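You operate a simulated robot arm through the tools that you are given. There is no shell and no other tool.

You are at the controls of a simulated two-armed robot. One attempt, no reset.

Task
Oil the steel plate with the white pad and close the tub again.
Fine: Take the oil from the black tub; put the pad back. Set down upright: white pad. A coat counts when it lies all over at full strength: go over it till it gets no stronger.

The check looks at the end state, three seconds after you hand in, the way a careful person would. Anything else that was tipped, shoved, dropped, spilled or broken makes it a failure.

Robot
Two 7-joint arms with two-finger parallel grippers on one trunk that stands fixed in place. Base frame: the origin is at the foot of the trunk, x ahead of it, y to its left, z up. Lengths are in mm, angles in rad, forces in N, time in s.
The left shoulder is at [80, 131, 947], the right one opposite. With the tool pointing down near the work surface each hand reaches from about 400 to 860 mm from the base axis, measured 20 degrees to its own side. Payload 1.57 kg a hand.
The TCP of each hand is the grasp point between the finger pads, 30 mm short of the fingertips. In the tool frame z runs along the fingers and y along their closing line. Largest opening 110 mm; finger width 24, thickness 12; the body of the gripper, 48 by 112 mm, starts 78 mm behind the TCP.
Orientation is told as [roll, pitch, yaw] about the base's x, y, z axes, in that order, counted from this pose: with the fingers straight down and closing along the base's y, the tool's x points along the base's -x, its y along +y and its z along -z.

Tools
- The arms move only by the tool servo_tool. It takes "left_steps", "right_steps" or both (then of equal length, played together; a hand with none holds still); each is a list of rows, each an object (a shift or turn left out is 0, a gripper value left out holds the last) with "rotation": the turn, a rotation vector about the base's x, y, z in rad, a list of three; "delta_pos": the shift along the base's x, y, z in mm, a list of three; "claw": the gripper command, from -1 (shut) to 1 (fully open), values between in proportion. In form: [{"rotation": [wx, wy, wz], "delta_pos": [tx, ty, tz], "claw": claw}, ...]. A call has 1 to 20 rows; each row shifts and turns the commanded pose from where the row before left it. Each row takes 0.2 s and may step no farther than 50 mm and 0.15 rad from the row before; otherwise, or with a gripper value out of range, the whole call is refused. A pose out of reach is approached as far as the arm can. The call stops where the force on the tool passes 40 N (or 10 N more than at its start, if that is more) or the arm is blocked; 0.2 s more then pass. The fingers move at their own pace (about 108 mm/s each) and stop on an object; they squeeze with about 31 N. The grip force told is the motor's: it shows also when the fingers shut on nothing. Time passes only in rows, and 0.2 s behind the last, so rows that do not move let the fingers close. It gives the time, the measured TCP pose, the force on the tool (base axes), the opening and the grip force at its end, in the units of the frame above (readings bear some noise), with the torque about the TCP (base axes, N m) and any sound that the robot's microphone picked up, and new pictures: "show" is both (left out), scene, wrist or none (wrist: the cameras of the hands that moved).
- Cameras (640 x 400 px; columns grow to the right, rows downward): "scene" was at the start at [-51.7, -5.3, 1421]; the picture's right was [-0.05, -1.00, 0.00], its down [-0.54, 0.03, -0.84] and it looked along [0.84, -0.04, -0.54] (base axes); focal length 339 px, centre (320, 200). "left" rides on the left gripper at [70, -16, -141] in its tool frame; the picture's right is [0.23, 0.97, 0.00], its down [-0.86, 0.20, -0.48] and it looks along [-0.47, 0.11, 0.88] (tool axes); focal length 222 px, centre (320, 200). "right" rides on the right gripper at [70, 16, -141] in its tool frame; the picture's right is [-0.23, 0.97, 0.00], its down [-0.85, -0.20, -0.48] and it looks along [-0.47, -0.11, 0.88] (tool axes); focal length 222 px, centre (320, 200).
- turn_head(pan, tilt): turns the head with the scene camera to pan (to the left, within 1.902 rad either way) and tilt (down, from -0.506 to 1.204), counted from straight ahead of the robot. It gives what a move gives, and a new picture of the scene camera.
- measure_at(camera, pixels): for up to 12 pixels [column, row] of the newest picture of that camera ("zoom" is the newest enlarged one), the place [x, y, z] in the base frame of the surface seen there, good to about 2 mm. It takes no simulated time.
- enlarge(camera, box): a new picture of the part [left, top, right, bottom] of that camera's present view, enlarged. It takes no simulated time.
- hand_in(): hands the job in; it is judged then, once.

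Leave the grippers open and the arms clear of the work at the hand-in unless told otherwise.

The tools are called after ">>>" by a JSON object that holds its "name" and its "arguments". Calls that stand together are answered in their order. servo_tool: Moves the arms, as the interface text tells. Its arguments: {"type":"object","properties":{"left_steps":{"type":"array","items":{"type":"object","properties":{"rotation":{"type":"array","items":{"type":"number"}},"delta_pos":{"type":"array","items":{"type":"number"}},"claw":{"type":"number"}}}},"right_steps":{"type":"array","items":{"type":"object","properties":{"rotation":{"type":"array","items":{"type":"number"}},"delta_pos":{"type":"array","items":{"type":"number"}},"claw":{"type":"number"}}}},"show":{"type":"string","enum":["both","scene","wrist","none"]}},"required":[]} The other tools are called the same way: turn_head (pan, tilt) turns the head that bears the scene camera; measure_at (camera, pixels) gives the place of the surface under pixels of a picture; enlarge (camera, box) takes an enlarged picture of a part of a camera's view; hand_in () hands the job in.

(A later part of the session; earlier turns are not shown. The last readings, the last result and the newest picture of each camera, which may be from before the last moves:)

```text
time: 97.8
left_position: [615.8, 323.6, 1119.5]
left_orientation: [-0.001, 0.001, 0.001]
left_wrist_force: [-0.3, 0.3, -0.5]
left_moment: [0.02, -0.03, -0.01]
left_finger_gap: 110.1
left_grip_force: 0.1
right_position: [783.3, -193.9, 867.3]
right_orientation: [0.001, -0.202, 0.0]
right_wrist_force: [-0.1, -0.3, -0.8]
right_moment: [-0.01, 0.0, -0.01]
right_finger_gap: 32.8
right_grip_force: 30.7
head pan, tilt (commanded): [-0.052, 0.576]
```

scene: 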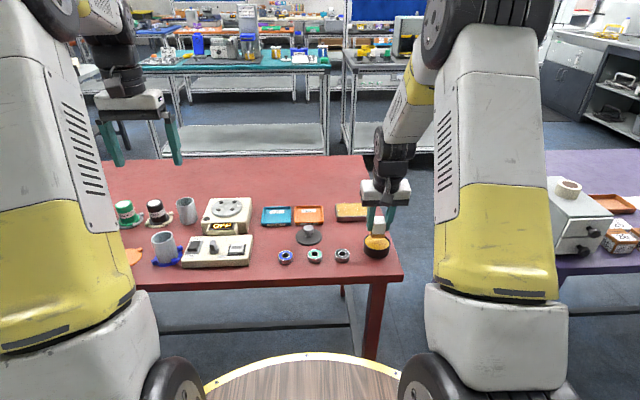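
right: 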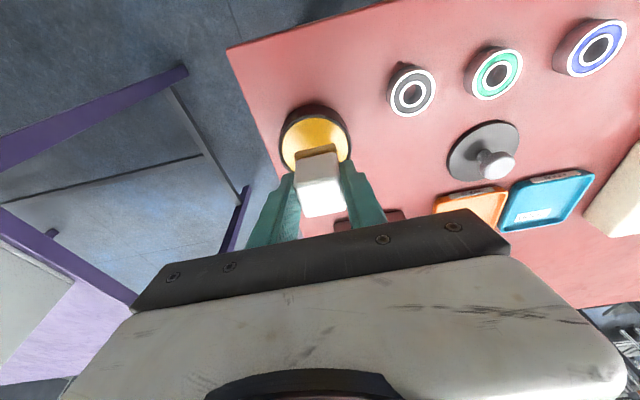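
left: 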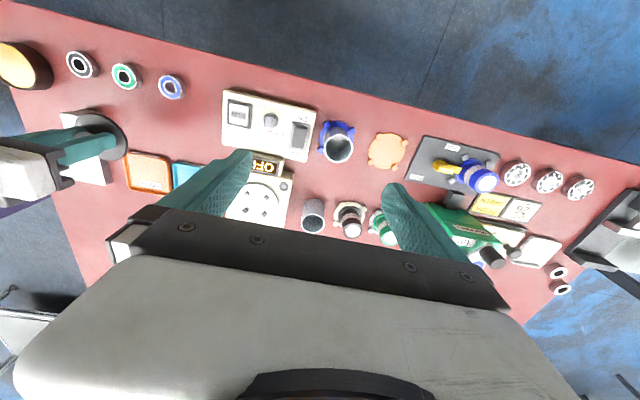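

>>> {"name": "servo_tool", "arguments": {"right_steps": [{"delta_pos": [0, 0, -0.6]}, {}], "show": "none"}}

>>> {"name": "servo_tool", "arguments": {"right_steps": [{"delta_pos": [0, 0, -0.6]}, {}], "show": "none"}}

>>> {"name": "enlarge", "arguments": {"camera": "scene", "box": [325, 185, 389, 230]}}

```text
time: 98.4
left_position: [615.6, 324.1, 1118.4]
left_orientation: [0.002, -0.002, 0.001]
left_wrist_force: [0.0, -1.1, -0.5]
left_moment: [0.0, 0.02, 0.01]
left_finger_gap: 110.0
left_grip_force: 0.1
right_position: [784.5, -194.4, 866.7]
right_orientation: [-0.002, -0.203, -0.001]
right_wrist_force: [-0.7, -1.4, 4.1]
right_moment: [-0.02, 0.03, 0.01]
right_finger_gap: 33.0
right_grip_force: 31.2
head pan, tilt (commanded): [-0.052, 0.576]
```

```text
time: 99.0
left_position: [615.9, 325.2, 1118.2]
left_orientation: [0.0, 0.0, 0.001]
left_wrist_force: [0.0, -0.4, -0.6]
left_moment: [0.0, 0.02, 0.01]
left_finger_gap: 110.0
left_grip_force: 0.0
right_position: [783.9, -193.1, 866.7]
right_orientation: [0.0, -0.202, 0.0]
right_wrist_force: [-2.4, 2.5, 8.4]
right_moment: [0.09, 0.11, 0.01]
right_finger_gap: 33.0
right_grip_force: 30.8
head pan, tilt (commanded): [-0.052, 0.576]
```

```text
8.89 times, centred on (357, 208) of scene
```

zoom: 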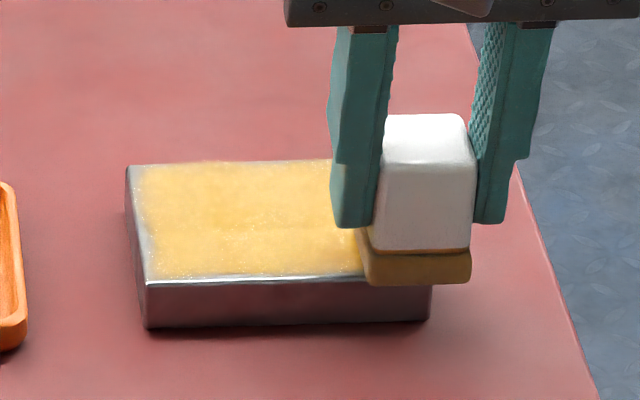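

There is contact at 8 N. I will stroke along the near edge to the left end, pressing slightly more.

>>> {"name": "servo_tool", "arguments": {"right_steps": [{"delta_pos": [0, -2, -0.3]}, {"delta_pos": [0, 8, 0]}, {"delta_pos": [0, 8, 0]}, {"delta_pos": [0, 8, 0]}, {"delta_pos": [0, 8, 0]}, {"delta_pos": [0, 8, 0]}], "show": "none"}}

>>> {"name": "servo_tool", "arguments": {"right_steps": [{"delta_pos": [0, 8, 0]}, {"delta_pos": [0, 8, 0]}, {"delta_pos": [0, 8, 0]}, {"delta_pos": [0, 8, 0]}, {"delta_pos": [0, 8, 0]}, {"delta_pos": [0, 8, 0]}], "show": "none"}}

>>> {"name": "servo_tool", "arguments": {"right_steps": [{"delta_pos": [8, 0, 0]}, {"delta_pos": [8, 0, 0]}, {"delta_pos": [8, 0, 0]}, {"delta_pos": [8, 0, 0]}, {"delta_pos": [8, 0, 0]}, {"delta_pos": [8, 0, 0]}, {"delta_pos": [7, 0, 0]}], "show": "scene"}}

>>> {"name": "enlarge", "arguments": {"camera": "scene", "box": [325, 185, 389, 230]}}

```text
time: 100.4
left_position: [616.1, 324.3, 1118.7]
left_orientation: [0.0, 0.0, 0.0]
left_wrist_force: [0.5, -0.8, 1.0]
left_moment: [-0.01, 0.01, 0.0]
left_finger_gap: 110.3
left_grip_force: 0.1
right_position: [782.6, -157.2, 868.0]
right_orientation: [-0.001, -0.202, -0.002]
right_wrist_force: [0.5, -6.8, 21.1]
right_moment: [-0.25, -0.1, -0.05]
right_finger_gap: 33.2
right_grip_force: 31.0
head pan, tilt (commanded): [-0.052, 0.576]
```

```text
time: 101.8
left_position: [615.0, 324.4, 1118.2]
left_orientation: [-0.001, 0.0, 0.001]
left_wrist_force: [-0.3, -0.5, -0.5]
left_moment: [0.01, 0.02, 0.01]
left_finger_gap: 110.1
left_grip_force: 0.0
right_position: [782.0, -106.9, 865.5]
right_orientation: [-0.001, -0.196, 0.001]
right_wrist_force: [-0.9, -2.1, 10.5]
right_moment: [-0.19, 0.02, 0.0]
right_finger_gap: 32.9
right_grip_force: 30.4
head pan, tilt (commanded): [-0.052, 0.576]
```

```text
time: 103.4
left_position: [616.2, 324.0, 1118.3]
left_orientation: [0.0, 0.0, -0.002]
left_wrist_force: [0.1, 0.4, 0.4]
left_moment: [-0.03, 0.0, 0.02]
left_finger_gap: 110.0
left_grip_force: 0.0
right_position: [838.1, -110.6, 867.0]
right_orientation: [0.002, -0.198, 0.0]
right_wrist_force: [0.5, 0.4, -0.1]
right_moment: [-0.05, 0.0, 0.01]
right_finger_gap: 33.1
right_grip_force: 31.1
head pan, tilt (commanded): [-0.052, 0.576]
```

scene: 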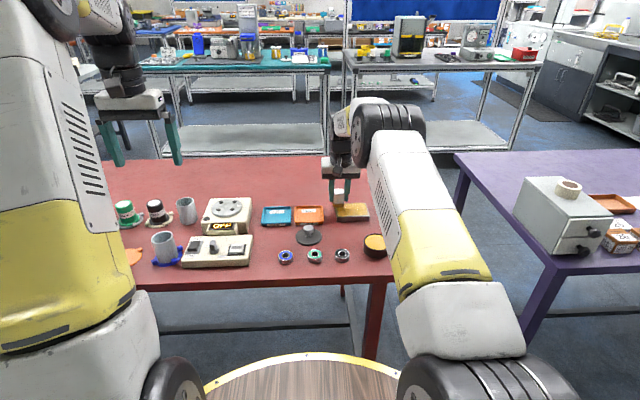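

```text
8.89 times, centred on (357, 208) of scene
```

zoom: 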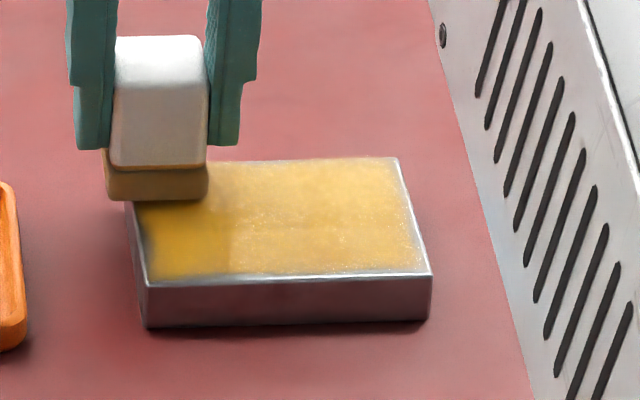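

Contact was lost at the far-left corner. I will lower in small steps there and repeat the left edge towards me and back.

>>> {"name": "servo_tool", "arguments": {"right_steps": [{"delta_pos": [0, 2, -0.6]}, {}], "show": "none"}}

>>> {"name": "servo_tool", "arguments": {"right_steps": [{"delta_pos": [0, 0, -0.5]}, {}], "show": "none"}}

```text
time: 104.0
left_position: [615.5, 323.9, 1118.6]
left_orientation: [0.001, -0.002, 0.001]
left_wrist_force: [0.0, 0.3, -0.3]
left_moment: [-0.01, 0.0, 0.01]
left_finger_gap: 110.2
left_grip_force: 0.2
right_position: [837.9, -106.4, 866.3]
right_orientation: [0.001, -0.201, -0.001]
right_wrist_force: [-0.5, -0.6, -0.6]
right_moment: [0.0, -0.02, 0.02]
right_finger_gap: 33.0
right_grip_force: 31.3
head pan, tilt (commanded): [-0.052, 0.576]
```

```text
time: 104.6
left_position: [615.5, 323.0, 1119.0]
left_orientation: [0.001, 0.002, 0.002]
left_wrist_force: [-0.5, 0.2, 0.3]
left_moment: [0.01, -0.02, -0.03]
left_finger_gap: 110.3
left_grip_force: 0.1
right_position: [838.0, -106.3, 865.8]
right_orientation: [0.001, -0.201, 0.001]
right_wrist_force: [-0.3, 0.5, 0.4]
right_moment: [-0.03, 0.01, 0.03]
right_finger_gap: 33.2
right_grip_force: 30.6
head pan, tilt (commanded): [-0.052, 0.576]
```

>>> {"name": "servo_tool", "arguments": {"right_steps": [{"delta_pos": [0, 0, -0.5]}, {}], "show": "none"}}

>>> {"name": "servo_tool", "arguments": {"right_steps": [{"delta_pos": [0, 0, -0.5]}, {}], "show": "none"}}

>>> {"name": "enlarge", "arguments": {"camera": "scene", "box": [325, 185, 373, 215]}}

```text
time: 105.2
left_position: [615.5, 324.7, 1119.0]
left_orientation: [0.0, 0.001, 0.001]
left_wrist_force: [-1.2, 0.2, 0.4]
left_moment: [0.02, 0.01, -0.01]
left_finger_gap: 110.0
left_grip_force: 0.0
right_position: [837.4, -107.3, 866.0]
right_orientation: [0.0, -0.203, 0.001]
right_wrist_force: [2.7, -0.7, 4.9]
right_moment: [-0.04, 0.01, 0.02]
right_finger_gap: 33.2
right_grip_force: 31.4
head pan, tilt (commanded): [-0.052, 0.576]
```

```text
time: 105.8
left_position: [616.7, 324.8, 1118.4]
left_orientation: [-0.002, -0.001, 0.002]
left_wrist_force: [0.5, 0.1, -0.2]
left_moment: [-0.03, 0.02, -0.03]
left_finger_gap: 110.0
left_grip_force: 0.1
right_position: [838.1, -106.2, 865.5]
right_orientation: [0.001, -0.2, 0.001]
right_wrist_force: [-3.2, -1.2, 11.1]
right_moment: [-0.16, 0.31, -0.01]
right_finger_gap: 33.1
right_grip_force: 30.9
head pan, tilt (commanded): [-0.052, 0.576]
```

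```text
13.33 times, centred on (349, 200) of scene
```

zoom: 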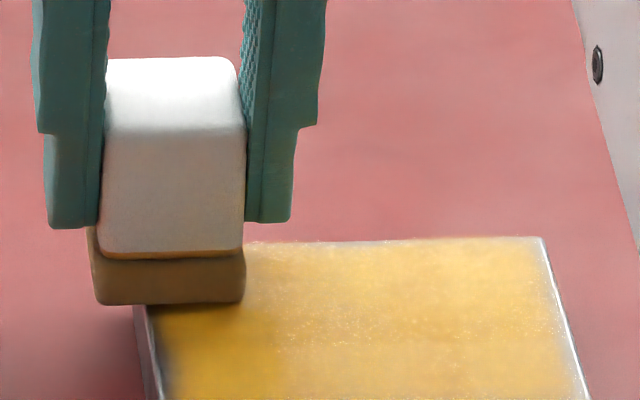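

There is contact at 11 N, and the pad sits slightly higher in the grip now. I will sweep the left edge towards me and back.

>>> {"name": "servo_tool", "arguments": {"right_steps": [{"delta_pos": [-8, 0, 0]}, {"delta_pos": [-8, 0, 0]}, {"delta_pos": [-8, 0, 0]}, {"delta_pos": [-8, 0, 0]}], "show": "none"}}

>>> {"name": "servo_tool", "arguments": {"right_steps": [{"delta_pos": [-8, 0, 0]}, {"delta_pos": [-8, 0, 0]}, {"delta_pos": [-7, 0, 0]}], "show": "none"}}

>>> {"name": "servo_tool", "arguments": {"right_steps": [{"delta_pos": [8, 0, 0]}, {"delta_pos": [8, 0, 0]}, {"delta_pos": [8, 0, 0]}, {"delta_pos": [8, 0, 0]}], "show": "none"}}

>>> {"name": "servo_tool", "arguments": {"right_steps": [{"delta_pos": [8, 0, 0]}, {"delta_pos": [8, 0, 0]}, {"delta_pos": [7, 0, 0]}], "show": "scene"}}

>>> {"name": "enlarge", "arguments": {"camera": "scene", "box": [325, 185, 389, 230]}}

```text
time: 106.8
left_position: [615.9, 324.6, 1118.7]
left_orientation: [0.001, 0.001, 0.0]
left_wrist_force: [0.1, 0.2, 0.2]
left_moment: [0.02, 0.0, -0.03]
left_finger_gap: 110.0
left_grip_force: 0.0
right_position: [807.1, -106.5, 864.8]
right_orientation: [-0.002, -0.204, 0.0]
right_wrist_force: [4.8, 0.4, 20.5]
right_moment: [-0.15, 0.05, 0.0]
right_finger_gap: 33.4
right_grip_force: 31.3
head pan, tilt (commanded): [-0.052, 0.576]
```

```text
time: 107.6
left_position: [614.9, 325.3, 1119.8]
left_orientation: [0.002, 0.0, -0.001]
left_wrist_force: [-0.6, -0.1, -0.1]
left_moment: [-0.02, -0.03, 0.01]
left_finger_gap: 109.9
left_grip_force: 0.0
right_position: [782.3, -107.2, 865.5]
right_orientation: [0.001, -0.202, -0.002]
right_wrist_force: [3.7, 1.0, 17.1]
right_moment: [-0.11, -0.14, -0.01]
right_finger_gap: 32.7
right_grip_force: 31.4
head pan, tilt (commanded): [-0.052, 0.576]
```

```text
time: 108.6
left_position: [614.9, 324.6, 1119.6]
left_orientation: [0.001, 0.0, 0.0]
left_wrist_force: [-0.3, 0.2, -0.6]
left_moment: [0.01, -0.02, 0.01]
left_finger_gap: 109.9
left_grip_force: 0.1
right_position: [814.9, -108.2, 863.8]
right_orientation: [0.0, -0.199, -0.001]
right_wrist_force: [-4.1, -1.4, 11.7]
right_moment: [-0.03, 0.19, 0.0]
right_finger_gap: 33.2
right_grip_force: 31.0
head pan, tilt (commanded): [-0.052, 0.576]
```

```text
time: 109.4
left_position: [615.4, 324.6, 1119.1]
left_orientation: [0.0, 0.001, 0.0]
left_wrist_force: [-0.2, 0.4, 0.2]
left_moment: [0.01, -0.01, 0.0]
left_finger_gap: 109.9
left_grip_force: 0.0
right_position: [838.9, -105.1, 862.4]
right_orientation: [0.0, -0.199, -0.001]
right_wrist_force: [-1.0, 0.8, 3.6]
right_moment: [0.03, 0.09, 0.01]
right_finger_gap: 33.0
right_grip_force: 31.1
head pan, tilt (commanded): [-0.052, 0.576]
```

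scene: 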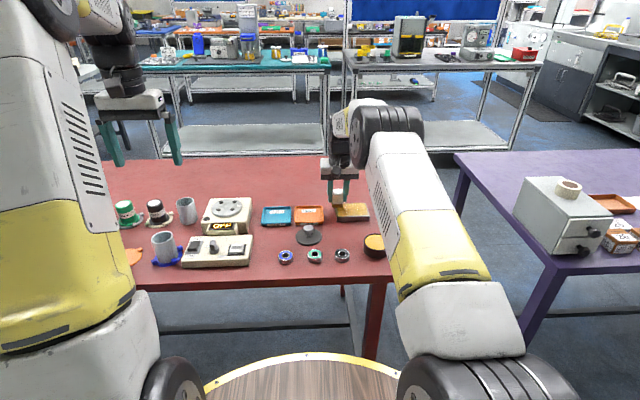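

```text
8.89 times, centred on (357, 208) of scene
```

zoom: 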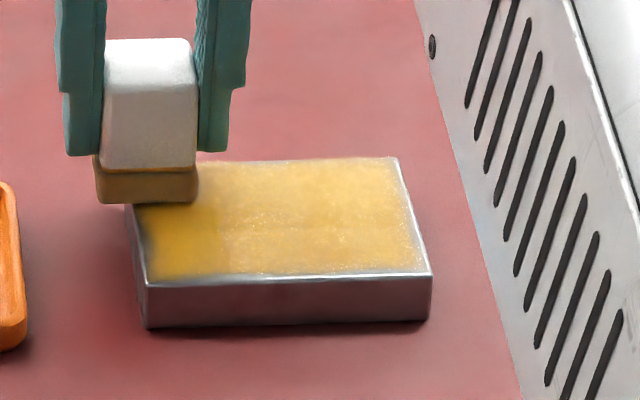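

The height has dropped to z 862 with only 3.6 N, so the pad has slid or turned in the grip. I will look closely at it before going on.

>>> {"name": "enlarge", "arguments": {"camera": "scene", "box": [322, 180, 362, 210]}}

>>> {"name": "measure_at", "arguments": {"camera": "zoom", "pixels": [[225, 110], [225, 150], [225, 200], [225, 225], [165, 150], [275, 150], [170, 225], [270, 225], [160, 245], [285, 245], [225, 250], [225, 90]]}}

>>> {"name": "enlarge", "arguments": {"camera": "right", "box": [220, 80, 420, 230]}}

```text
13.33 times, centred on (342, 195) of scene
```

zoom: 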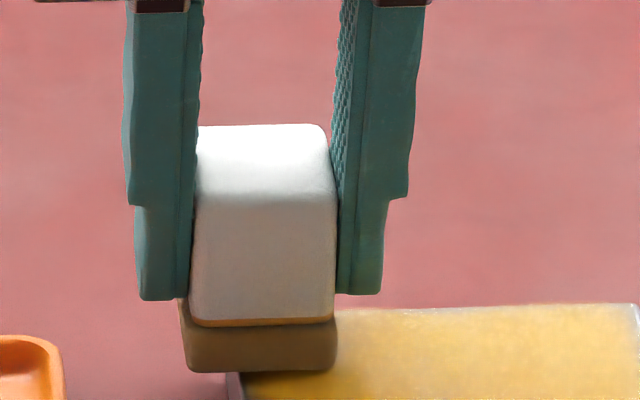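

```text
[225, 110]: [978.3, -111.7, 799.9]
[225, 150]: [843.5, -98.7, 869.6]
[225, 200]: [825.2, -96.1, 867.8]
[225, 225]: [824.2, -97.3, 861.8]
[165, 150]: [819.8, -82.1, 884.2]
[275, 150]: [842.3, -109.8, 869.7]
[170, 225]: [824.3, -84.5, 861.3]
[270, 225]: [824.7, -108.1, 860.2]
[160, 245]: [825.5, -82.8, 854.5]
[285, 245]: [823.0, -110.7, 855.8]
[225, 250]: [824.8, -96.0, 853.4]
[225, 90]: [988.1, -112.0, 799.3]
```

```text
2.67 times, centred on (320, 155) of right
```

zoom: 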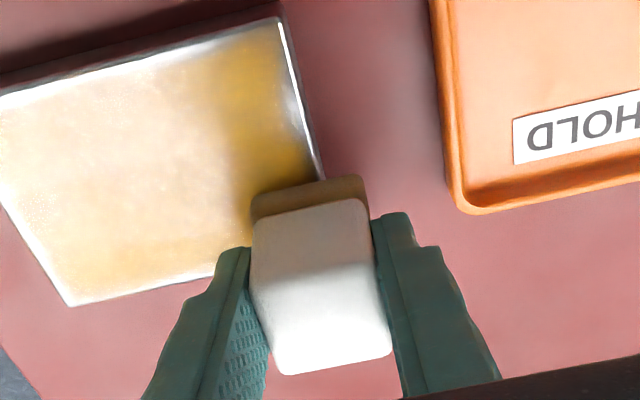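

The pad is upright (front face at x 824–825 at all heights) and on the plate, and has just slid about 5 mm up between the fingers, which is acceptable. I will look closer at the near-left corner from the wrist camera.

>>> {"name": "enlarge", "arguments": {"camera": "right", "box": [220, 75, 330, 155]}}

>>> {"name": "measure_at", "arguments": {"camera": "zoom", "pixels": [[455, 80], [420, 110], [400, 110], [480, 140], [450, 140], [430, 140], [300, 110], [300, 130], [300, 150], [500, 240], [470, 240], [450, 240]]}}

```text
5.00 times, centred on (275, 115) of right
```

zoom: 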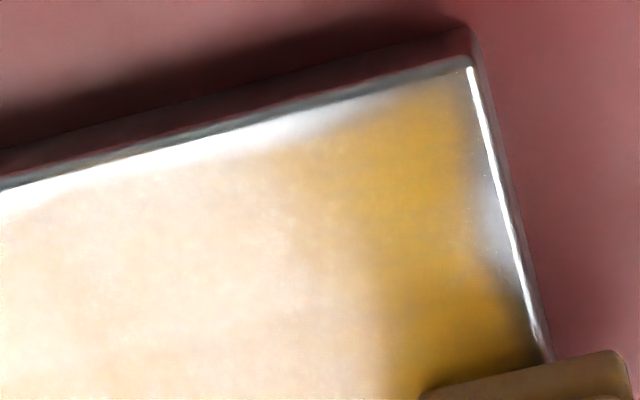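

```text
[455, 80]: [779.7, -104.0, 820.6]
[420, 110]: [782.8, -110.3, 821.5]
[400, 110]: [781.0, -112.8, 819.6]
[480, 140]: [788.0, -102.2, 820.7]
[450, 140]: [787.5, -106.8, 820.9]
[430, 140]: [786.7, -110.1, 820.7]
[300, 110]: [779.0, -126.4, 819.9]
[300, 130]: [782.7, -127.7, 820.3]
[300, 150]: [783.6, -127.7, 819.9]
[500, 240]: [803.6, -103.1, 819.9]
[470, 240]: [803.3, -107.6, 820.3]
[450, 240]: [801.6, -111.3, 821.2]
```

From this angle the near-left corner is coated right to the edge. There is still a bare patch at the left edge around x 795–810, and a thin strip along the near edge. I will lift off and look at the whole plate from above with the wrist camera.

>>> {"name": "servo_tool", "arguments": {"right_steps": [{"delta_pos": [0, 0, 5]}, {"delta_pos": [0, 0, 15]}, {"delta_pos": [-30, -10, 25]}, {"delta_pos": [-35, -10, 20]}, {"delta_pos": [-35, -10, 15]}, {"delta_pos": [-15, -10, 10]}, {}, {}], "show": "both"}}

>>> {"name": "enlarge", "arguments": {"camera": "scene", "box": [333, 198, 373, 223]}}

```text
time: 111.2
left_position: [614.8, 324.6, 1117.4]
left_orientation: [0.0, 0.0, 0.0]
left_wrist_force: [-0.4, 0.2, 0.1]
left_moment: [0.03, 0.01, 0.02]
left_finger_gap: 110.0
left_grip_force: 0.0
right_position: [723.0, -146.5, 952.5]
right_orientation: [0.002, -0.201, 0.001]
right_wrist_force: [0.2, -0.3, 0.0]
right_moment: [0.02, -0.01, -0.02]
right_finger_gap: 33.0
right_grip_force: 31.3
head pan, tilt (commanded): [-0.052, 0.576]
```

scene: 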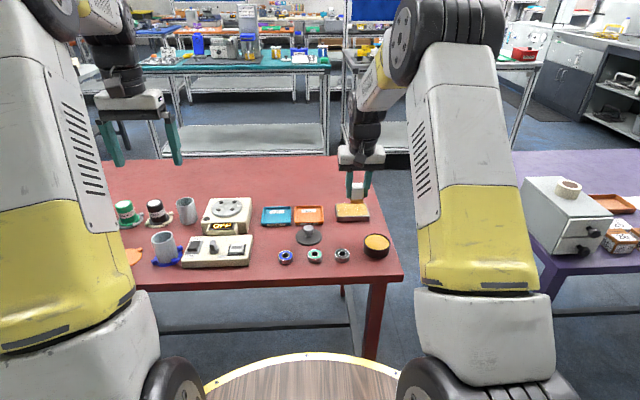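
right: 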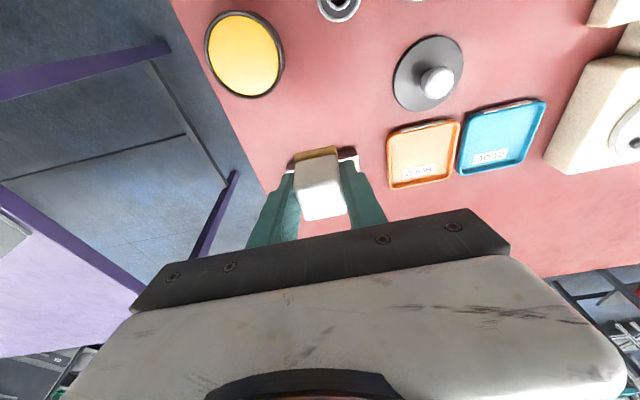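

```text
16.00 times, centred on (353, 210) of scene
```

zoom: 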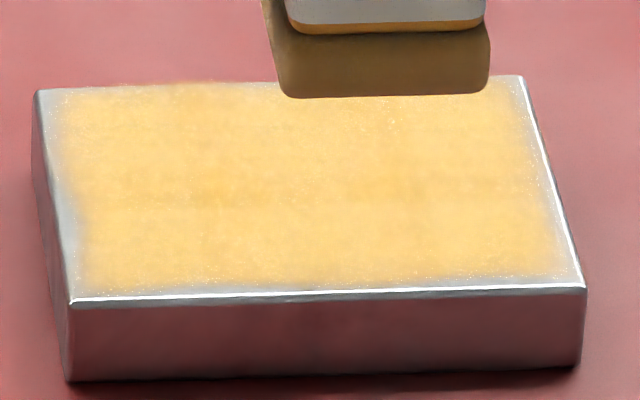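

The view shows the margins that remain: about 5 mm at the left-middle and 2–3 mm at the near edge and near-right. I will recharge the pad and work these edges specifically.

>>> {"name": "servo_tool", "arguments": {"right_steps": [{"delta_pos": [-20, -12, -10]}, {"delta_pos": [-25, -15, -15]}, {"delta_pos": [-25, -15, -20]}, {"delta_pos": [-10, -5.5, -10]}, {}, {"delta_pos": [0, 0, -10]}, {"delta_pos": [0, 0, -10]}, {}], "show": "none"}}

>>> {"name": "enlarge", "arguments": {"camera": "scene", "box": [340, 205, 412, 258]}}

```text
time: 113.0
left_position: [615.8, 323.3, 1119.4]
left_orientation: [0.0, 0.0, -0.001]
left_wrist_force: [0.5, 0.4, -0.1]
left_moment: [-0.02, 0.02, 0.01]
left_finger_gap: 109.9
left_grip_force: 0.0
right_position: [642.6, -193.0, 878.3]
right_orientation: [-0.001, -0.202, 0.0]
right_wrist_force: [0.6, 0.0, -0.3]
right_moment: [-0.02, -0.02, -0.02]
right_finger_gap: 32.8
right_grip_force: 30.6
head pan, tilt (commanded): [-0.052, 0.576]
```

```text
7.55 times, centred on (376, 232) of scene
```

zoom: 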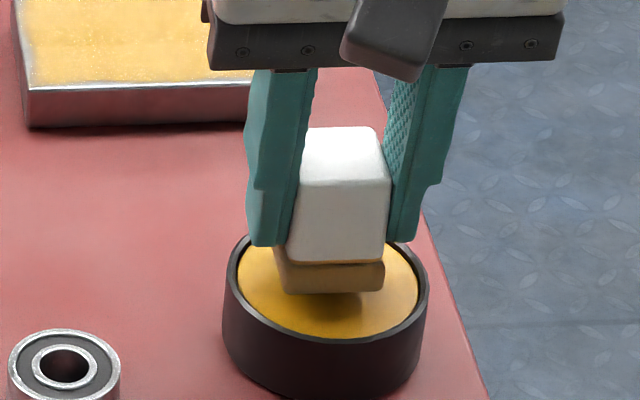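

The pad is 7–8 mm above the oil and its foot looks spent. I will lower in steps.

>>> {"name": "servo_tool", "arguments": {"right_steps": [{"delta_pos": [0, -1, -3]}, {"delta_pos": [0, 0, -2]}, {}], "show": "none"}}

>>> {"name": "servo_tool", "arguments": {"right_steps": [{"delta_pos": [0, 0, -1]}, {}], "show": "none"}}

>>> {"name": "servo_tool", "arguments": {"right_steps": [{"delta_pos": [0, 0, -1]}, {}], "show": "none"}}

```text
time: 113.8
left_position: [616.7, 324.0, 1119.4]
left_orientation: [-0.001, 0.002, -0.001]
left_wrist_force: [0.1, -0.2, -0.1]
left_moment: [-0.01, 0.02, -0.01]
left_finger_gap: 110.0
left_grip_force: 0.2
right_position: [642.7, -193.6, 874.1]
right_orientation: [0.0, -0.202, -0.001]
right_wrist_force: [-0.2, 0.5, -0.2]
right_moment: [-0.04, -0.01, -0.03]
right_finger_gap: 33.0
right_grip_force: 31.1
head pan, tilt (commanded): [-0.052, 0.576]
```

```text
time: 114.4
left_position: [614.2, 325.2, 1118.7]
left_orientation: [0.0, -0.001, -0.001]
left_wrist_force: [-0.1, 0.5, 0.0]
left_moment: [0.02, 0.01, 0.0]
left_finger_gap: 110.2
left_grip_force: 0.1
right_position: [643.0, -194.0, 871.7]
right_orientation: [0.0, -0.2, 0.0]
right_wrist_force: [-0.7, -1.0, 0.2]
right_moment: [0.0, -0.01, 0.05]
right_finger_gap: 33.0
right_grip_force: 30.9
head pan, tilt (commanded): [-0.052, 0.576]
```

```text
time: 115.0
left_position: [615.0, 324.0, 1119.7]
left_orientation: [0.0, 0.001, 0.001]
left_wrist_force: [-0.8, 0.5, 0.2]
left_moment: [-0.03, -0.02, 0.01]
left_finger_gap: 109.9
left_grip_force: 0.1
right_position: [643.0, -193.6, 871.7]
right_orientation: [-0.001, -0.2, -0.001]
right_wrist_force: [-0.1, 0.5, 2.1]
right_moment: [0.0, 0.0, -0.02]
right_finger_gap: 33.0
right_grip_force: 31.0
head pan, tilt (commanded): [-0.052, 0.576]
```

Contact begins at 2 N. I will press about 0.5 mm and hold for a second and a half, then lift out.

>>> {"name": "servo_tool", "arguments": {"right_steps": [{"delta_pos": [0, 0, -0.5]}, {}, {}, {}, {}, {}, {}], "show": "none"}}

>>> {"name": "servo_tool", "arguments": {"right_steps": [{"delta_pos": [0, 0, 2]}, {"delta_pos": [0, 0, 6]}, {"delta_pos": [0, 0, 10]}, {"delta_pos": [0, 0, 12]}, {}], "show": "none"}}

>>> {"name": "enlarge", "arguments": {"camera": "scene", "box": [340, 205, 412, 258]}}

```text
time: 116.6
left_position: [614.9, 325.4, 1119.2]
left_orientation: [-0.001, -0.001, 0.001]
left_wrist_force: [-0.5, -0.2, -0.3]
left_moment: [0.01, 0.01, -0.03]
left_finger_gap: 109.9
left_grip_force: 0.1
right_position: [642.9, -194.2, 871.3]
right_orientation: [-0.001, -0.202, -0.001]
right_wrist_force: [-1.1, 0.9, 16.6]
right_moment: [0.05, 0.1, 0.02]
right_finger_gap: 32.9
right_grip_force: 31.2
head pan, tilt (commanded): [-0.052, 0.576]
```

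```text
time: 117.8
left_position: [615.3, 323.8, 1118.6]
left_orientation: [-0.001, -0.001, 0.0]
left_wrist_force: [0.2, -0.2, 0.3]
left_moment: [0.04, 0.0, 0.01]
left_finger_gap: 109.8
left_grip_force: 0.1
right_position: [643.6, -194.1, 901.6]
right_orientation: [-0.001, -0.199, 0.0]
right_wrist_force: [0.6, -0.9, -0.4]
right_moment: [0.0, 0.0, -0.01]
right_finger_gap: 33.4
right_grip_force: 30.4
head pan, tilt (commanded): [-0.052, 0.576]
```

```text
7.55 times, centred on (376, 232) of scene
```

zoom: 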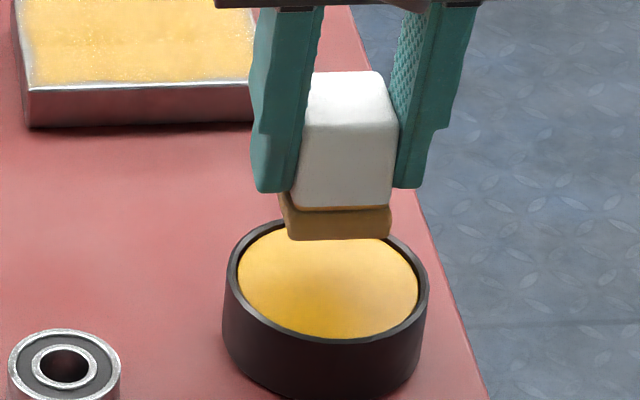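

The pad is charged. I will carry it to the left-middle of the plate at about (800, −112) and lower it there.

>>> {"name": "servo_tool", "arguments": {"right_steps": [{"delta_pos": [15, 8, 0]}, {"delta_pos": [30, 16, 0]}, {"delta_pos": [30, 16, 0]}, {"delta_pos": [30, 16, 0]}, {"delta_pos": [30, 16, 0]}, {"delta_pos": [17, 8, 0]}, {"delta_pos": [4, 2, 0]}, {"delta_pos": [0, 0, -15]}, {"delta_pos": [0, 0, -12]}, {"delta_pos": [0, 0, -7]}, {}], "show": "none"}}

>>> {"name": "servo_tool", "arguments": {"right_steps": [{"delta_pos": [0, 0, -1.5]}, {}], "show": "none"}}

>>> {"name": "servo_tool", "arguments": {"right_steps": [{"delta_pos": [0, 0, -1]}, {}], "show": "none"}}

```text
time: 120.2
left_position: [616.1, 325.1, 1117.1]
left_orientation: [-0.001, 0.0, 0.0]
left_wrist_force: [0.1, 0.5, 0.3]
left_moment: [-0.02, -0.02, -0.02]
left_finger_gap: 109.9
left_grip_force: 0.0
right_position: [799.5, -113.0, 867.1]
right_orientation: [0.0, -0.201, -0.001]
right_wrist_force: [0.4, -0.6, -0.1]
right_moment: [0.01, 0.02, -0.01]
right_finger_gap: 33.1
right_grip_force: 30.7
head pan, tilt (commanded): [-0.052, 0.576]
```

```text
time: 120.8
left_position: [615.7, 325.1, 1118.8]
left_orientation: [-0.002, 0.0, 0.001]
left_wrist_force: [0.2, 0.1, -0.5]
left_moment: [-0.03, 0.03, 0.0]
left_finger_gap: 110.0
left_grip_force: 0.0
right_position: [799.3, -113.5, 866.1]
right_orientation: [0.0, -0.2, 0.001]
right_wrist_force: [-0.3, -0.7, -1.5]
right_moment: [-0.01, -0.02, 0.0]
right_finger_gap: 33.0
right_grip_force: 31.4
head pan, tilt (commanded): [-0.052, 0.576]
```

```text
time: 121.4
left_position: [616.4, 324.2, 1118.3]
left_orientation: [0.0, -0.001, -0.001]
left_wrist_force: [-0.1, -0.1, 0.2]
left_moment: [0.0, -0.01, 0.02]
left_finger_gap: 110.1
left_grip_force: 0.1
right_position: [801.5, -113.5, 863.9]
right_orientation: [0.0, -0.201, 0.001]
right_wrist_force: [0.3, 0.4, 0.3]
right_moment: [0.0, 0.0, 0.0]
right_finger_gap: 33.1
right_grip_force: 31.4
head pan, tilt (commanded): [-0.052, 0.576]
```

>>> {"name": "servo_tool", "arguments": {"right_steps": [{"delta_pos": [0, 0, -0.8]}, {}], "show": "none"}}

>>> {"name": "servo_tool", "arguments": {"right_steps": [{"delta_pos": [0, 0, -0.6]}, {}], "show": "none"}}

>>> {"name": "enlarge", "arguments": {"camera": "scene", "box": [325, 185, 373, 222]}}

```text
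time: 122.0
left_position: [615.3, 324.9, 1117.7]
left_orientation: [0.001, 0.001, 0.0]
left_wrist_force: [-0.2, 0.4, -0.3]
left_moment: [-0.02, -0.03, 0.0]
left_finger_gap: 109.8
left_grip_force: 0.0
right_position: [801.5, -113.6, 863.7]
right_orientation: [0.001, -0.201, -0.001]
right_wrist_force: [-0.8, -0.3, 0.1]
right_moment: [-0.05, 0.04, 0.02]
right_finger_gap: 33.1
right_grip_force: 30.8
head pan, tilt (commanded): [-0.052, 0.576]
```

```text
time: 122.6
left_position: [614.6, 325.3, 1118.2]
left_orientation: [0.001, 0.0, -0.001]
left_wrist_force: [0.2, -0.1, 0.1]
left_moment: [0.01, -0.04, 0.0]
left_finger_gap: 110.0
left_grip_force: 0.0
right_position: [799.3, -114.2, 864.7]
right_orientation: [0.001, -0.201, -0.002]
right_wrist_force: [0.8, -1.2, 1.2]
right_moment: [-0.03, 0.03, -0.01]
right_finger_gap: 33.1
right_grip_force: 30.8
head pan, tilt (commanded): [-0.052, 0.576]
```

```text
10.81 times, centred on (349, 204) of scene
```

zoom: 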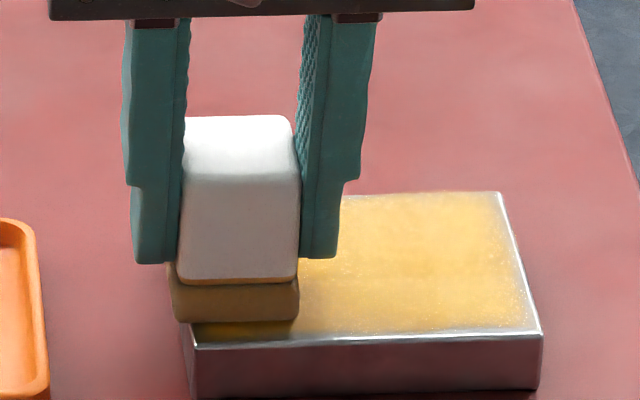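

It is touching lightly. I will press to about 12 N and rub back and forth along the left edge.

>>> {"name": "servo_tool", "arguments": {"right_steps": [{"delta_pos": [0, 0, -0.6]}, {"delta_pos": [-5, 0, 0]}, {"delta_pos": [-5, 0, 0]}, {"delta_pos": [-5, 0, 0]}], "show": "none"}}

>>> {"name": "servo_tool", "arguments": {"right_steps": [{"delta_pos": [5, 0, 0]}, {"delta_pos": [5, 0, 0]}, {"delta_pos": [5, 0, 0]}, {"delta_pos": [5, 0, 0]}, {"delta_pos": [5, 0, 0]}, {"delta_pos": [5, 0, 0]}], "show": "none"}}

>>> {"name": "servo_tool", "arguments": {"right_steps": [{"delta_pos": [5, 0, 0]}, {"delta_pos": [5, 0, 0]}, {"delta_pos": [5, 0, 0]}, {"delta_pos": [5, 0, 0]}, {"delta_pos": [4, 0, 0]}], "show": "scene"}}

>>> {"name": "enlarge", "arguments": {"camera": "scene", "box": [333, 198, 373, 223]}}

>>> {"name": "enlarge", "arguments": {"camera": "right", "box": [220, 75, 330, 155]}}

```text
time: 123.6
left_position: [616.0, 324.9, 1118.5]
left_orientation: [0.002, 0.001, -0.001]
left_wrist_force: [-0.4, -0.4, -0.8]
left_moment: [0.01, -0.03, -0.01]
left_finger_gap: 110.1
left_grip_force: 0.1
right_position: [785.8, -113.7, 864.4]
right_orientation: [-0.001, -0.204, 0.0]
right_wrist_force: [2.7, 0.2, 10.6]
right_moment: [0.0, -0.12, 0.0]
right_finger_gap: 33.2
right_grip_force: 30.8
head pan, tilt (commanded): [-0.052, 0.576]
```

```text
time: 125.0
left_position: [615.0, 323.6, 1118.2]
left_orientation: [0.001, -0.001, 0.0]
left_wrist_force: [0.6, -0.3, 0.5]
left_moment: [0.0, -0.03, 0.02]
left_finger_gap: 110.3
left_grip_force: 0.1
right_position: [814.5, -111.4, 864.2]
right_orientation: [0.001, -0.2, 0.0]
right_wrist_force: [-4.9, 0.3, 14.4]
right_moment: [-0.04, 0.19, -0.05]
right_finger_gap: 33.5
right_grip_force: 31.2
head pan, tilt (commanded): [-0.052, 0.576]
```

```text
time: 126.2
left_position: [615.5, 324.7, 1119.4]
left_orientation: [-0.001, 0.0, 0.001]
left_wrist_force: [0.2, -0.8, -0.1]
left_moment: [0.0, -0.01, -0.02]
left_finger_gap: 110.0
left_grip_force: 0.1
right_position: [838.2, -111.7, 863.3]
right_orientation: [0.0, -0.2, 0.0]
right_wrist_force: [-3.9, 0.8, 6.6]
right_moment: [0.0, 0.11, 0.0]
right_finger_gap: 33.1
right_grip_force: 31.2
head pan, tilt (commanded): [-0.052, 0.576]
```

scene: 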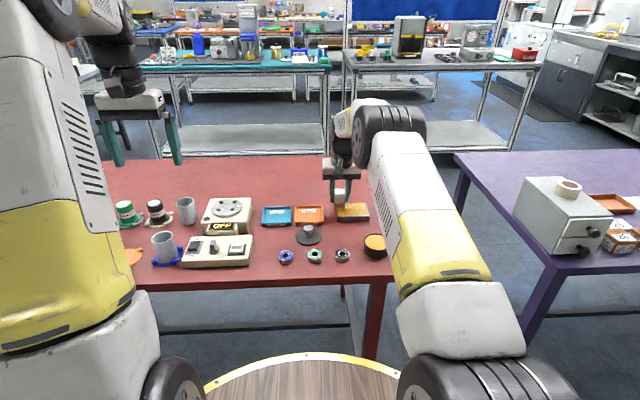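

```text
16.00 times, centred on (353, 210) of scene
```

zoom: 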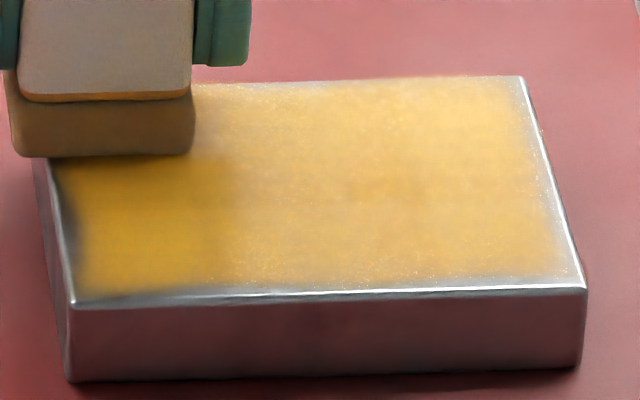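

```text
5.00 times, centred on (275, 115) of right
```

zoom: 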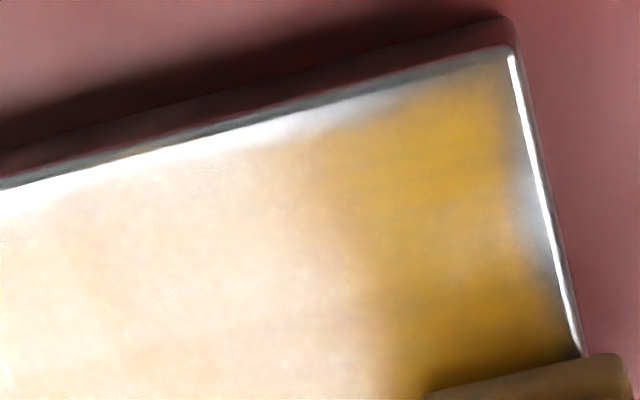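

The left-middle patch looks almost the same after three more passes with a fresh pad, so it may be saturated there. I will use this charge to go round the other edges and the interior, then compare views.

>>> {"name": "servo_tool", "arguments": {"right_steps": [{"delta_pos": [0, -8, -0.4]}, {"delta_pos": [0, -8, 0]}, {"delta_pos": [0, -8, 0]}, {"delta_pos": [0, -8, 0]}, {"delta_pos": [0, -8, 0]}], "show": "none"}}

>>> {"name": "servo_tool", "arguments": {"right_steps": [{"delta_pos": [0, -8, 0]}, {"delta_pos": [0, -8, 0]}, {"delta_pos": [0, -8, 0]}, {"delta_pos": [0, -8, 0]}, {"delta_pos": [0, -8, 0]}], "show": "none"}}

>>> {"name": "servo_tool", "arguments": {"right_steps": [{"delta_pos": [-7, 0, 0]}, {"delta_pos": [-8, 0, 0]}, {"delta_pos": [-8, 0, 0]}, {"delta_pos": [-8, 0, 0]}, {"delta_pos": [-8, 0, 0]}, {"delta_pos": [-8, 0, 0]}, {"delta_pos": [-7, 0, 0]}], "show": "scene"}}

>>> {"name": "enlarge", "arguments": {"camera": "scene", "box": [325, 185, 389, 230]}}

```text
time: 127.4
left_position: [615.5, 323.9, 1118.0]
left_orientation: [0.0, 0.0, 0.0]
left_wrist_force: [0.7, 0.0, -0.3]
left_moment: [0.0, -0.02, 0.0]
left_finger_gap: 110.1
left_grip_force: 0.0
right_position: [837.5, -151.9, 863.3]
right_orientation: [0.001, -0.204, 0.0]
right_wrist_force: [-0.4, 3.1, 9.2]
right_moment: [0.08, 0.04, -0.02]
right_finger_gap: 33.0
right_grip_force: 31.2
head pan, tilt (commanded): [-0.052, 0.576]
```

```text
time: 128.6
left_position: [615.3, 325.3, 1118.2]
left_orientation: [0.0, -0.001, -0.001]
left_wrist_force: [-0.3, -0.5, 0.7]
left_moment: [-0.01, 0.0, 0.03]
left_finger_gap: 110.0
left_grip_force: 0.0
right_position: [836.7, -192.2, 863.3]
right_orientation: [0.0, -0.201, 0.0]
right_wrist_force: [1.1, 2.6, 9.4]
right_moment: [0.14, -0.02, 0.0]
right_finger_gap: 33.0
right_grip_force: 31.2
head pan, tilt (commanded): [-0.052, 0.576]
```

```text
time: 130.2
left_position: [614.7, 326.5, 1118.4]
left_orientation: [0.0, 0.001, 0.001]
left_wrist_force: [-0.6, 1.3, 1.1]
left_moment: [-0.01, 0.01, 0.03]
left_finger_gap: 109.8
left_grip_force: 0.1
right_position: [784.5, -192.7, 863.5]
right_orientation: [0.0, -0.206, -0.002]
right_wrist_force: [5.8, -1.1, 22.5]
right_moment: [0.08, -0.33, 0.01]
right_finger_gap: 33.1
right_grip_force: 30.8
head pan, tilt (commanded): [-0.052, 0.576]
```

scene: 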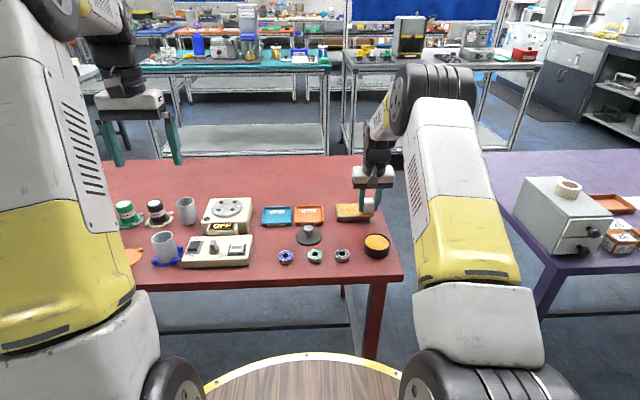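

```text
8.89 times, centred on (357, 208) of scene
```

zoom: 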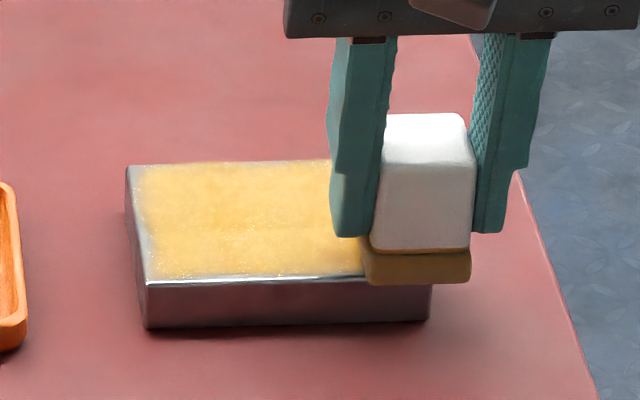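

The force is 22 N at the near-right corner. I will ease slightly and sweep the near edge leftwards.

>>> {"name": "servo_tool", "arguments": {"right_steps": [{"delta_pos": [0, 8, 0.3]}, {"delta_pos": [0, 8, 0]}, {"delta_pos": [0, 8, 0]}, {"delta_pos": [0, 8, 0]}, {"delta_pos": [0, 8, 0]}], "show": "none"}}

>>> {"name": "servo_tool", "arguments": {"right_steps": [{"delta_pos": [0, 8, 0]}, {"delta_pos": [0, 8, 0]}, {"delta_pos": [0, 8, 0]}, {"delta_pos": [0, 8, 0]}, {"delta_pos": [0, 8, 0]}], "show": "none"}}

>>> {"name": "servo_tool", "arguments": {"right_steps": [{"delta_pos": [8, 0, 0]}, {"delta_pos": [8, -2, 0]}, {"delta_pos": [0, -8, 0]}, {"delta_pos": [0, -8, 0]}, {"delta_pos": [0, -8, 0]}, {"delta_pos": [0, -8, 0]}], "show": "none"}}

>>> {"name": "servo_tool", "arguments": {"right_steps": [{"delta_pos": [0, -8, 0]}, {"delta_pos": [0, -8, 0]}, {"delta_pos": [0, -8, 0]}, {"delta_pos": [0, -8, 0]}, {"delta_pos": [0, -8, 0]}], "show": "none"}}

>>> {"name": "enlarge", "arguments": {"camera": "scene", "box": [333, 198, 373, 223]}}

```text
time: 131.4
left_position: [615.3, 325.5, 1119.1]
left_orientation: [0.0, 0.0, -0.001]
left_wrist_force: [0.2, 0.0, 0.2]
left_moment: [-0.01, 0.01, 0.0]
left_finger_gap: 110.4
left_grip_force: 0.1
right_position: [783.3, -152.2, 863.9]
right_orientation: [0.0, -0.198, 0.001]
right_wrist_force: [-0.3, -2.0, 8.9]
right_moment: [-0.09, -0.06, 0.04]
right_finger_gap: 33.0
right_grip_force: 31.8
head pan, tilt (commanded): [-0.052, 0.576]
```

```text
time: 132.6
left_position: [614.4, 325.1, 1118.7]
left_orientation: [0.0, -0.001, 0.0]
left_wrist_force: [0.2, -0.5, -0.2]
left_moment: [0.01, -0.01, 0.01]
left_finger_gap: 109.9
left_grip_force: 0.1
right_position: [784.8, -113.8, 862.8]
right_orientation: [0.001, -0.203, 0.001]
right_wrist_force: [-1.1, -1.9, 8.1]
right_moment: [-0.12, 0.0, -0.01]
right_finger_gap: 33.3
right_grip_force: 31.1
head pan, tilt (commanded): [-0.052, 0.576]
```

```text
time: 134.0
left_position: [615.7, 324.4, 1119.2]
left_orientation: [0.001, 0.001, -0.001]
left_wrist_force: [-0.9, 0.6, -0.5]
left_moment: [0.0, 0.01, 0.01]
left_finger_gap: 109.9
left_grip_force: 0.1
right_position: [799.6, -146.7, 863.4]
right_orientation: [0.001, -0.199, 0.001]
right_wrist_force: [0.5, 1.3, 3.3]
right_moment: [0.03, 0.01, -0.03]
right_finger_gap: 33.0
right_grip_force: 30.5
head pan, tilt (commanded): [-0.052, 0.576]
```

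```text
time: 135.2
left_position: [615.9, 325.3, 1118.1]
left_orientation: [0.001, 0.0, 0.001]
left_wrist_force: [-0.4, 0.4, -0.4]
left_moment: [0.01, 0.0, 0.01]
left_finger_gap: 109.9
left_grip_force: 0.0
right_position: [801.4, -187.6, 863.7]
right_orientation: [0.0, -0.2, -0.002]
right_wrist_force: [-0.1, 0.3, 3.6]
right_moment: [0.0, 0.06, -0.04]
right_finger_gap: 33.0
right_grip_force: 30.7
head pan, tilt (commanded): [-0.052, 0.576]
```

```text
16.00 times, centred on (353, 210) of scene
```

zoom: 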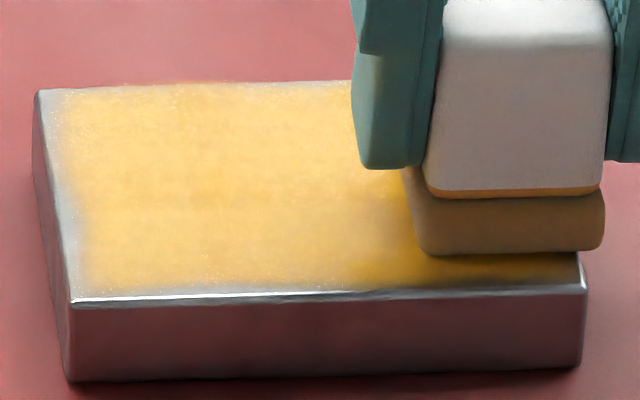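

The border looks the same again. The left wrist camera also sees the plate, from above and to the left. I will lift the pad away towards the tub and use that camera for an independent view.

>>> {"name": "servo_tool", "arguments": {"right_steps": [{"delta_pos": [0, 0, 5]}, {"delta_pos": [0, 0, 15]}, {"delta_pos": [-20, 0, 15]}, {"delta_pos": [-35, -2, 5]}, {"delta_pos": [-35, -2, 0]}, {"delta_pos": [-35, -2, 0]}, {"delta_pos": [-33, 0, 0]}, {}], "show": "both"}}

>>> {"name": "servo_tool", "arguments": {"left_steps": [{}], "show": "wrist"}}

>>> {"name": "enlarge", "arguments": {"camera": "left", "box": [30, 90, 130, 190]}}

>>> {"name": "enlarge", "arguments": {"camera": "scene", "box": [333, 198, 373, 223]}}

```text
time: 137.0
left_position: [616.5, 324.5, 1117.7]
left_orientation: [0.0, 0.001, 0.0]
left_wrist_force: [0.2, 0.4, -0.4]
left_moment: [0.01, 0.03, 0.0]
left_finger_gap: 110.2
left_grip_force: 0.1
right_position: [643.9, -191.1, 902.0]
right_orientation: [0.001, -0.202, 0.0]
right_wrist_force: [1.2, -0.2, -0.4]
right_moment: [0.01, -0.02, -0.03]
right_finger_gap: 32.9
right_grip_force: 31.4
head pan, tilt (commanded): [-0.052, 0.576]
```

scene: 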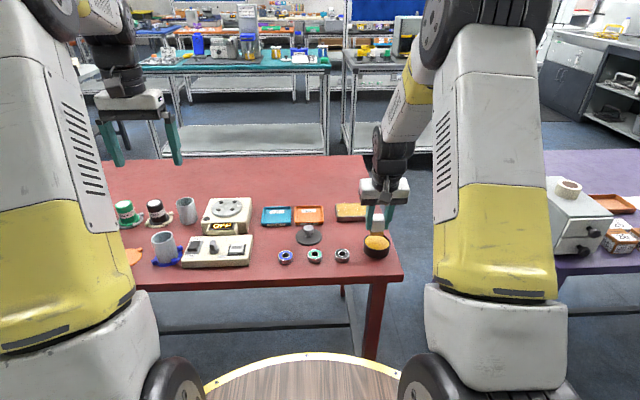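
right: 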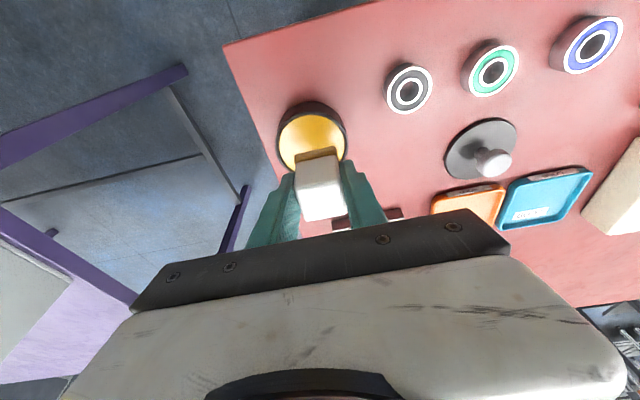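

```text
time: 137.4
left_position: [615.2, 324.3, 1119.0]
left_orientation: [0.0, 0.0, 0.001]
left_wrist_force: [0.1, 0.4, 0.6]
left_moment: [0.03, 0.01, 0.03]
left_finger_gap: 110.2
left_grip_force: 0.1
right_position: [644.0, -190.4, 902.1]
right_orientation: [-0.001, -0.202, 0.0]
right_wrist_force: [0.4, -0.4, 0.3]
right_moment: [-0.02, -0.01, 0.0]
right_finger_gap: 33.1
right_grip_force: 31.0
head pan, tilt (commanded): [-0.052, 0.576]
```

left: 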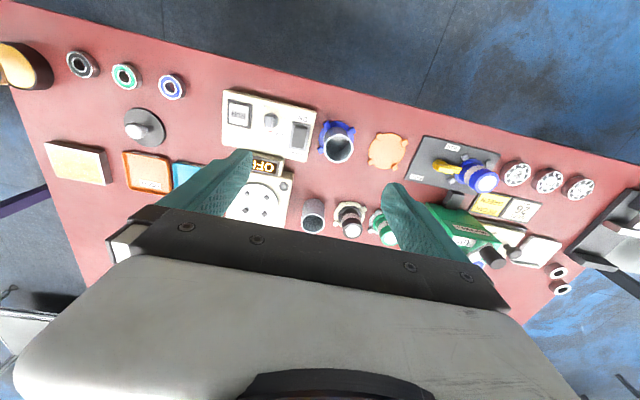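

```text
4.00 times, centred on (80, 140) of left
```

zoom: 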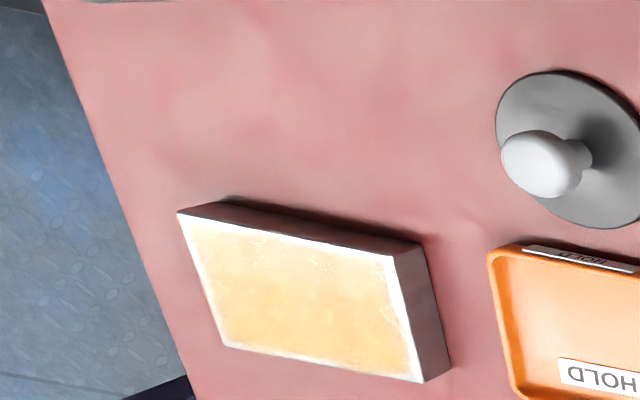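

```text
16.00 times, centred on (353, 210) of scene
```

zoom: 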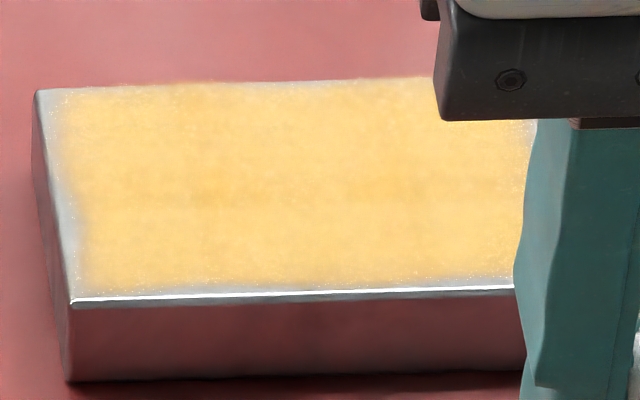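

I will zoom further into the plate from the left camera.

>>> {"name": "enlarge", "arguments": {"camera": "left", "box": [40, 136, 116, 189]}}

>>> {"name": "measure_at", "arguments": {"camera": "zoom", "pixels": [[460, 80], [480, 150], [500, 220], [520, 280], [450, 150], [470, 220], [100, 60], [300, 90], [300, 75], [60, 50], [110, 240], [300, 350]]}}

```text
7.55 times, centred on (78, 162) of left
```

zoom: 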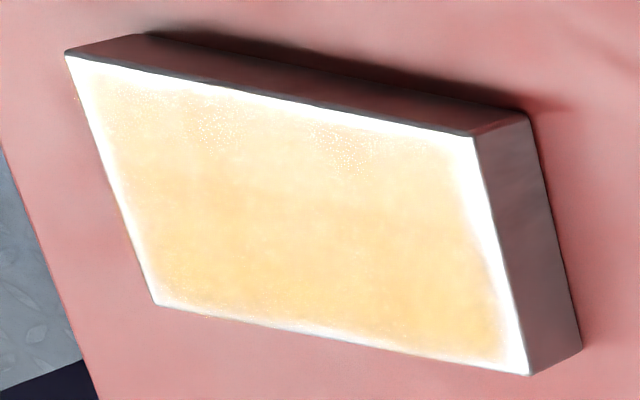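

```text
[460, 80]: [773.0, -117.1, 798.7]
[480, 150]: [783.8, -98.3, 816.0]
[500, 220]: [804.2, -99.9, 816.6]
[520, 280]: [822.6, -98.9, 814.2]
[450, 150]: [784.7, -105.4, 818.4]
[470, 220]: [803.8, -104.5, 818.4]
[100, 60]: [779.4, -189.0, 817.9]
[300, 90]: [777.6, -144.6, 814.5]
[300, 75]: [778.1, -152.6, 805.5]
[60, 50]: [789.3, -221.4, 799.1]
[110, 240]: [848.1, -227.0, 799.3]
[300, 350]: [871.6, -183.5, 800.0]
```

From this angle there is a pale rim all round, and the same fine pattern has been there since the first lanes, so it may be intrinsic to the edge. To be thorough I will do another fresh charge with a full slow raster, including a local test at the left-middle patch. First comes the dip.

>>> {"name": "servo_tool", "arguments": {"right_steps": [{"delta_pos": [-1, -3, -10]}, {"delta_pos": [0, 0, -10]}, {"delta_pos": [0, 0, -6]}, {"delta_pos": [0, 0, -2]}, {}], "show": "none"}}

>>> {"name": "servo_tool", "arguments": {"right_steps": [{"delta_pos": [0, 0, -1]}, {}], "show": "none"}}

>>> {"name": "servo_tool", "arguments": {"right_steps": [{"delta_pos": [0, 0, -0.8]}, {}], "show": "none"}}

>>> {"name": "servo_tool", "arguments": {"right_steps": [{"delta_pos": [0, 0, -0.6]}, {}], "show": "none"}}

```text
time: 138.6
left_position: [615.1, 324.3, 1118.3]
left_orientation: [-0.001, 0.001, -0.001]
left_wrist_force: [0.1, -0.1, 0.8]
left_moment: [-0.03, -0.02, 0.0]
left_finger_gap: 110.0
left_grip_force: 0.1
right_position: [640.9, -195.0, 875.0]
right_orientation: [0.0, -0.2, 0.001]
right_wrist_force: [-0.5, 0.2, -1.0]
right_moment: [0.01, 0.01, 0.02]
right_finger_gap: 33.0
right_grip_force: 30.9
head pan, tilt (commanded): [-0.052, 0.576]
```

```text
time: 139.2
left_position: [616.1, 325.0, 1118.3]
left_orientation: [-0.001, -0.001, -0.001]
left_wrist_force: [0.1, -0.5, -0.5]
left_moment: [0.03, -0.03, -0.03]
left_finger_gap: 110.0
left_grip_force: 0.0
right_position: [640.8, -195.4, 874.5]
right_orientation: [0.0, -0.201, 0.0]
right_wrist_force: [0.8, -0.6, -0.2]
right_moment: [0.0, 0.0, -0.01]
right_finger_gap: 33.2
right_grip_force: 30.8
head pan, tilt (commanded): [-0.052, 0.576]
```

```text
time: 139.8
left_position: [616.3, 324.8, 1118.0]
left_orientation: [0.0, 0.0, 0.0]
left_wrist_force: [-0.7, -0.2, -0.3]
left_moment: [0.0, 0.0, 0.02]
left_finger_gap: 110.2
left_grip_force: 0.1
right_position: [640.2, -196.7, 874.2]
right_orientation: [-0.002, -0.201, -0.001]
right_wrist_force: [0.7, 0.1, 0.1]
right_moment: [-0.01, -0.01, 0.03]
right_finger_gap: 33.1
right_grip_force: 31.0
head pan, tilt (commanded): [-0.052, 0.576]
```

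```text
time: 140.4
left_position: [616.2, 324.1, 1117.6]
left_orientation: [0.0, 0.001, -0.001]
left_wrist_force: [0.2, -1.2, 0.8]
left_moment: [0.03, 0.0, 0.02]
left_finger_gap: 109.9
left_grip_force: 0.0
right_position: [641.1, -196.1, 872.8]
right_orientation: [0.0, -0.2, 0.001]
right_wrist_force: [-0.8, 0.3, -0.7]
right_moment: [0.02, -0.01, -0.06]
right_finger_gap: 32.8
right_grip_force: 31.0
head pan, tilt (commanded): [-0.052, 0.576]
```

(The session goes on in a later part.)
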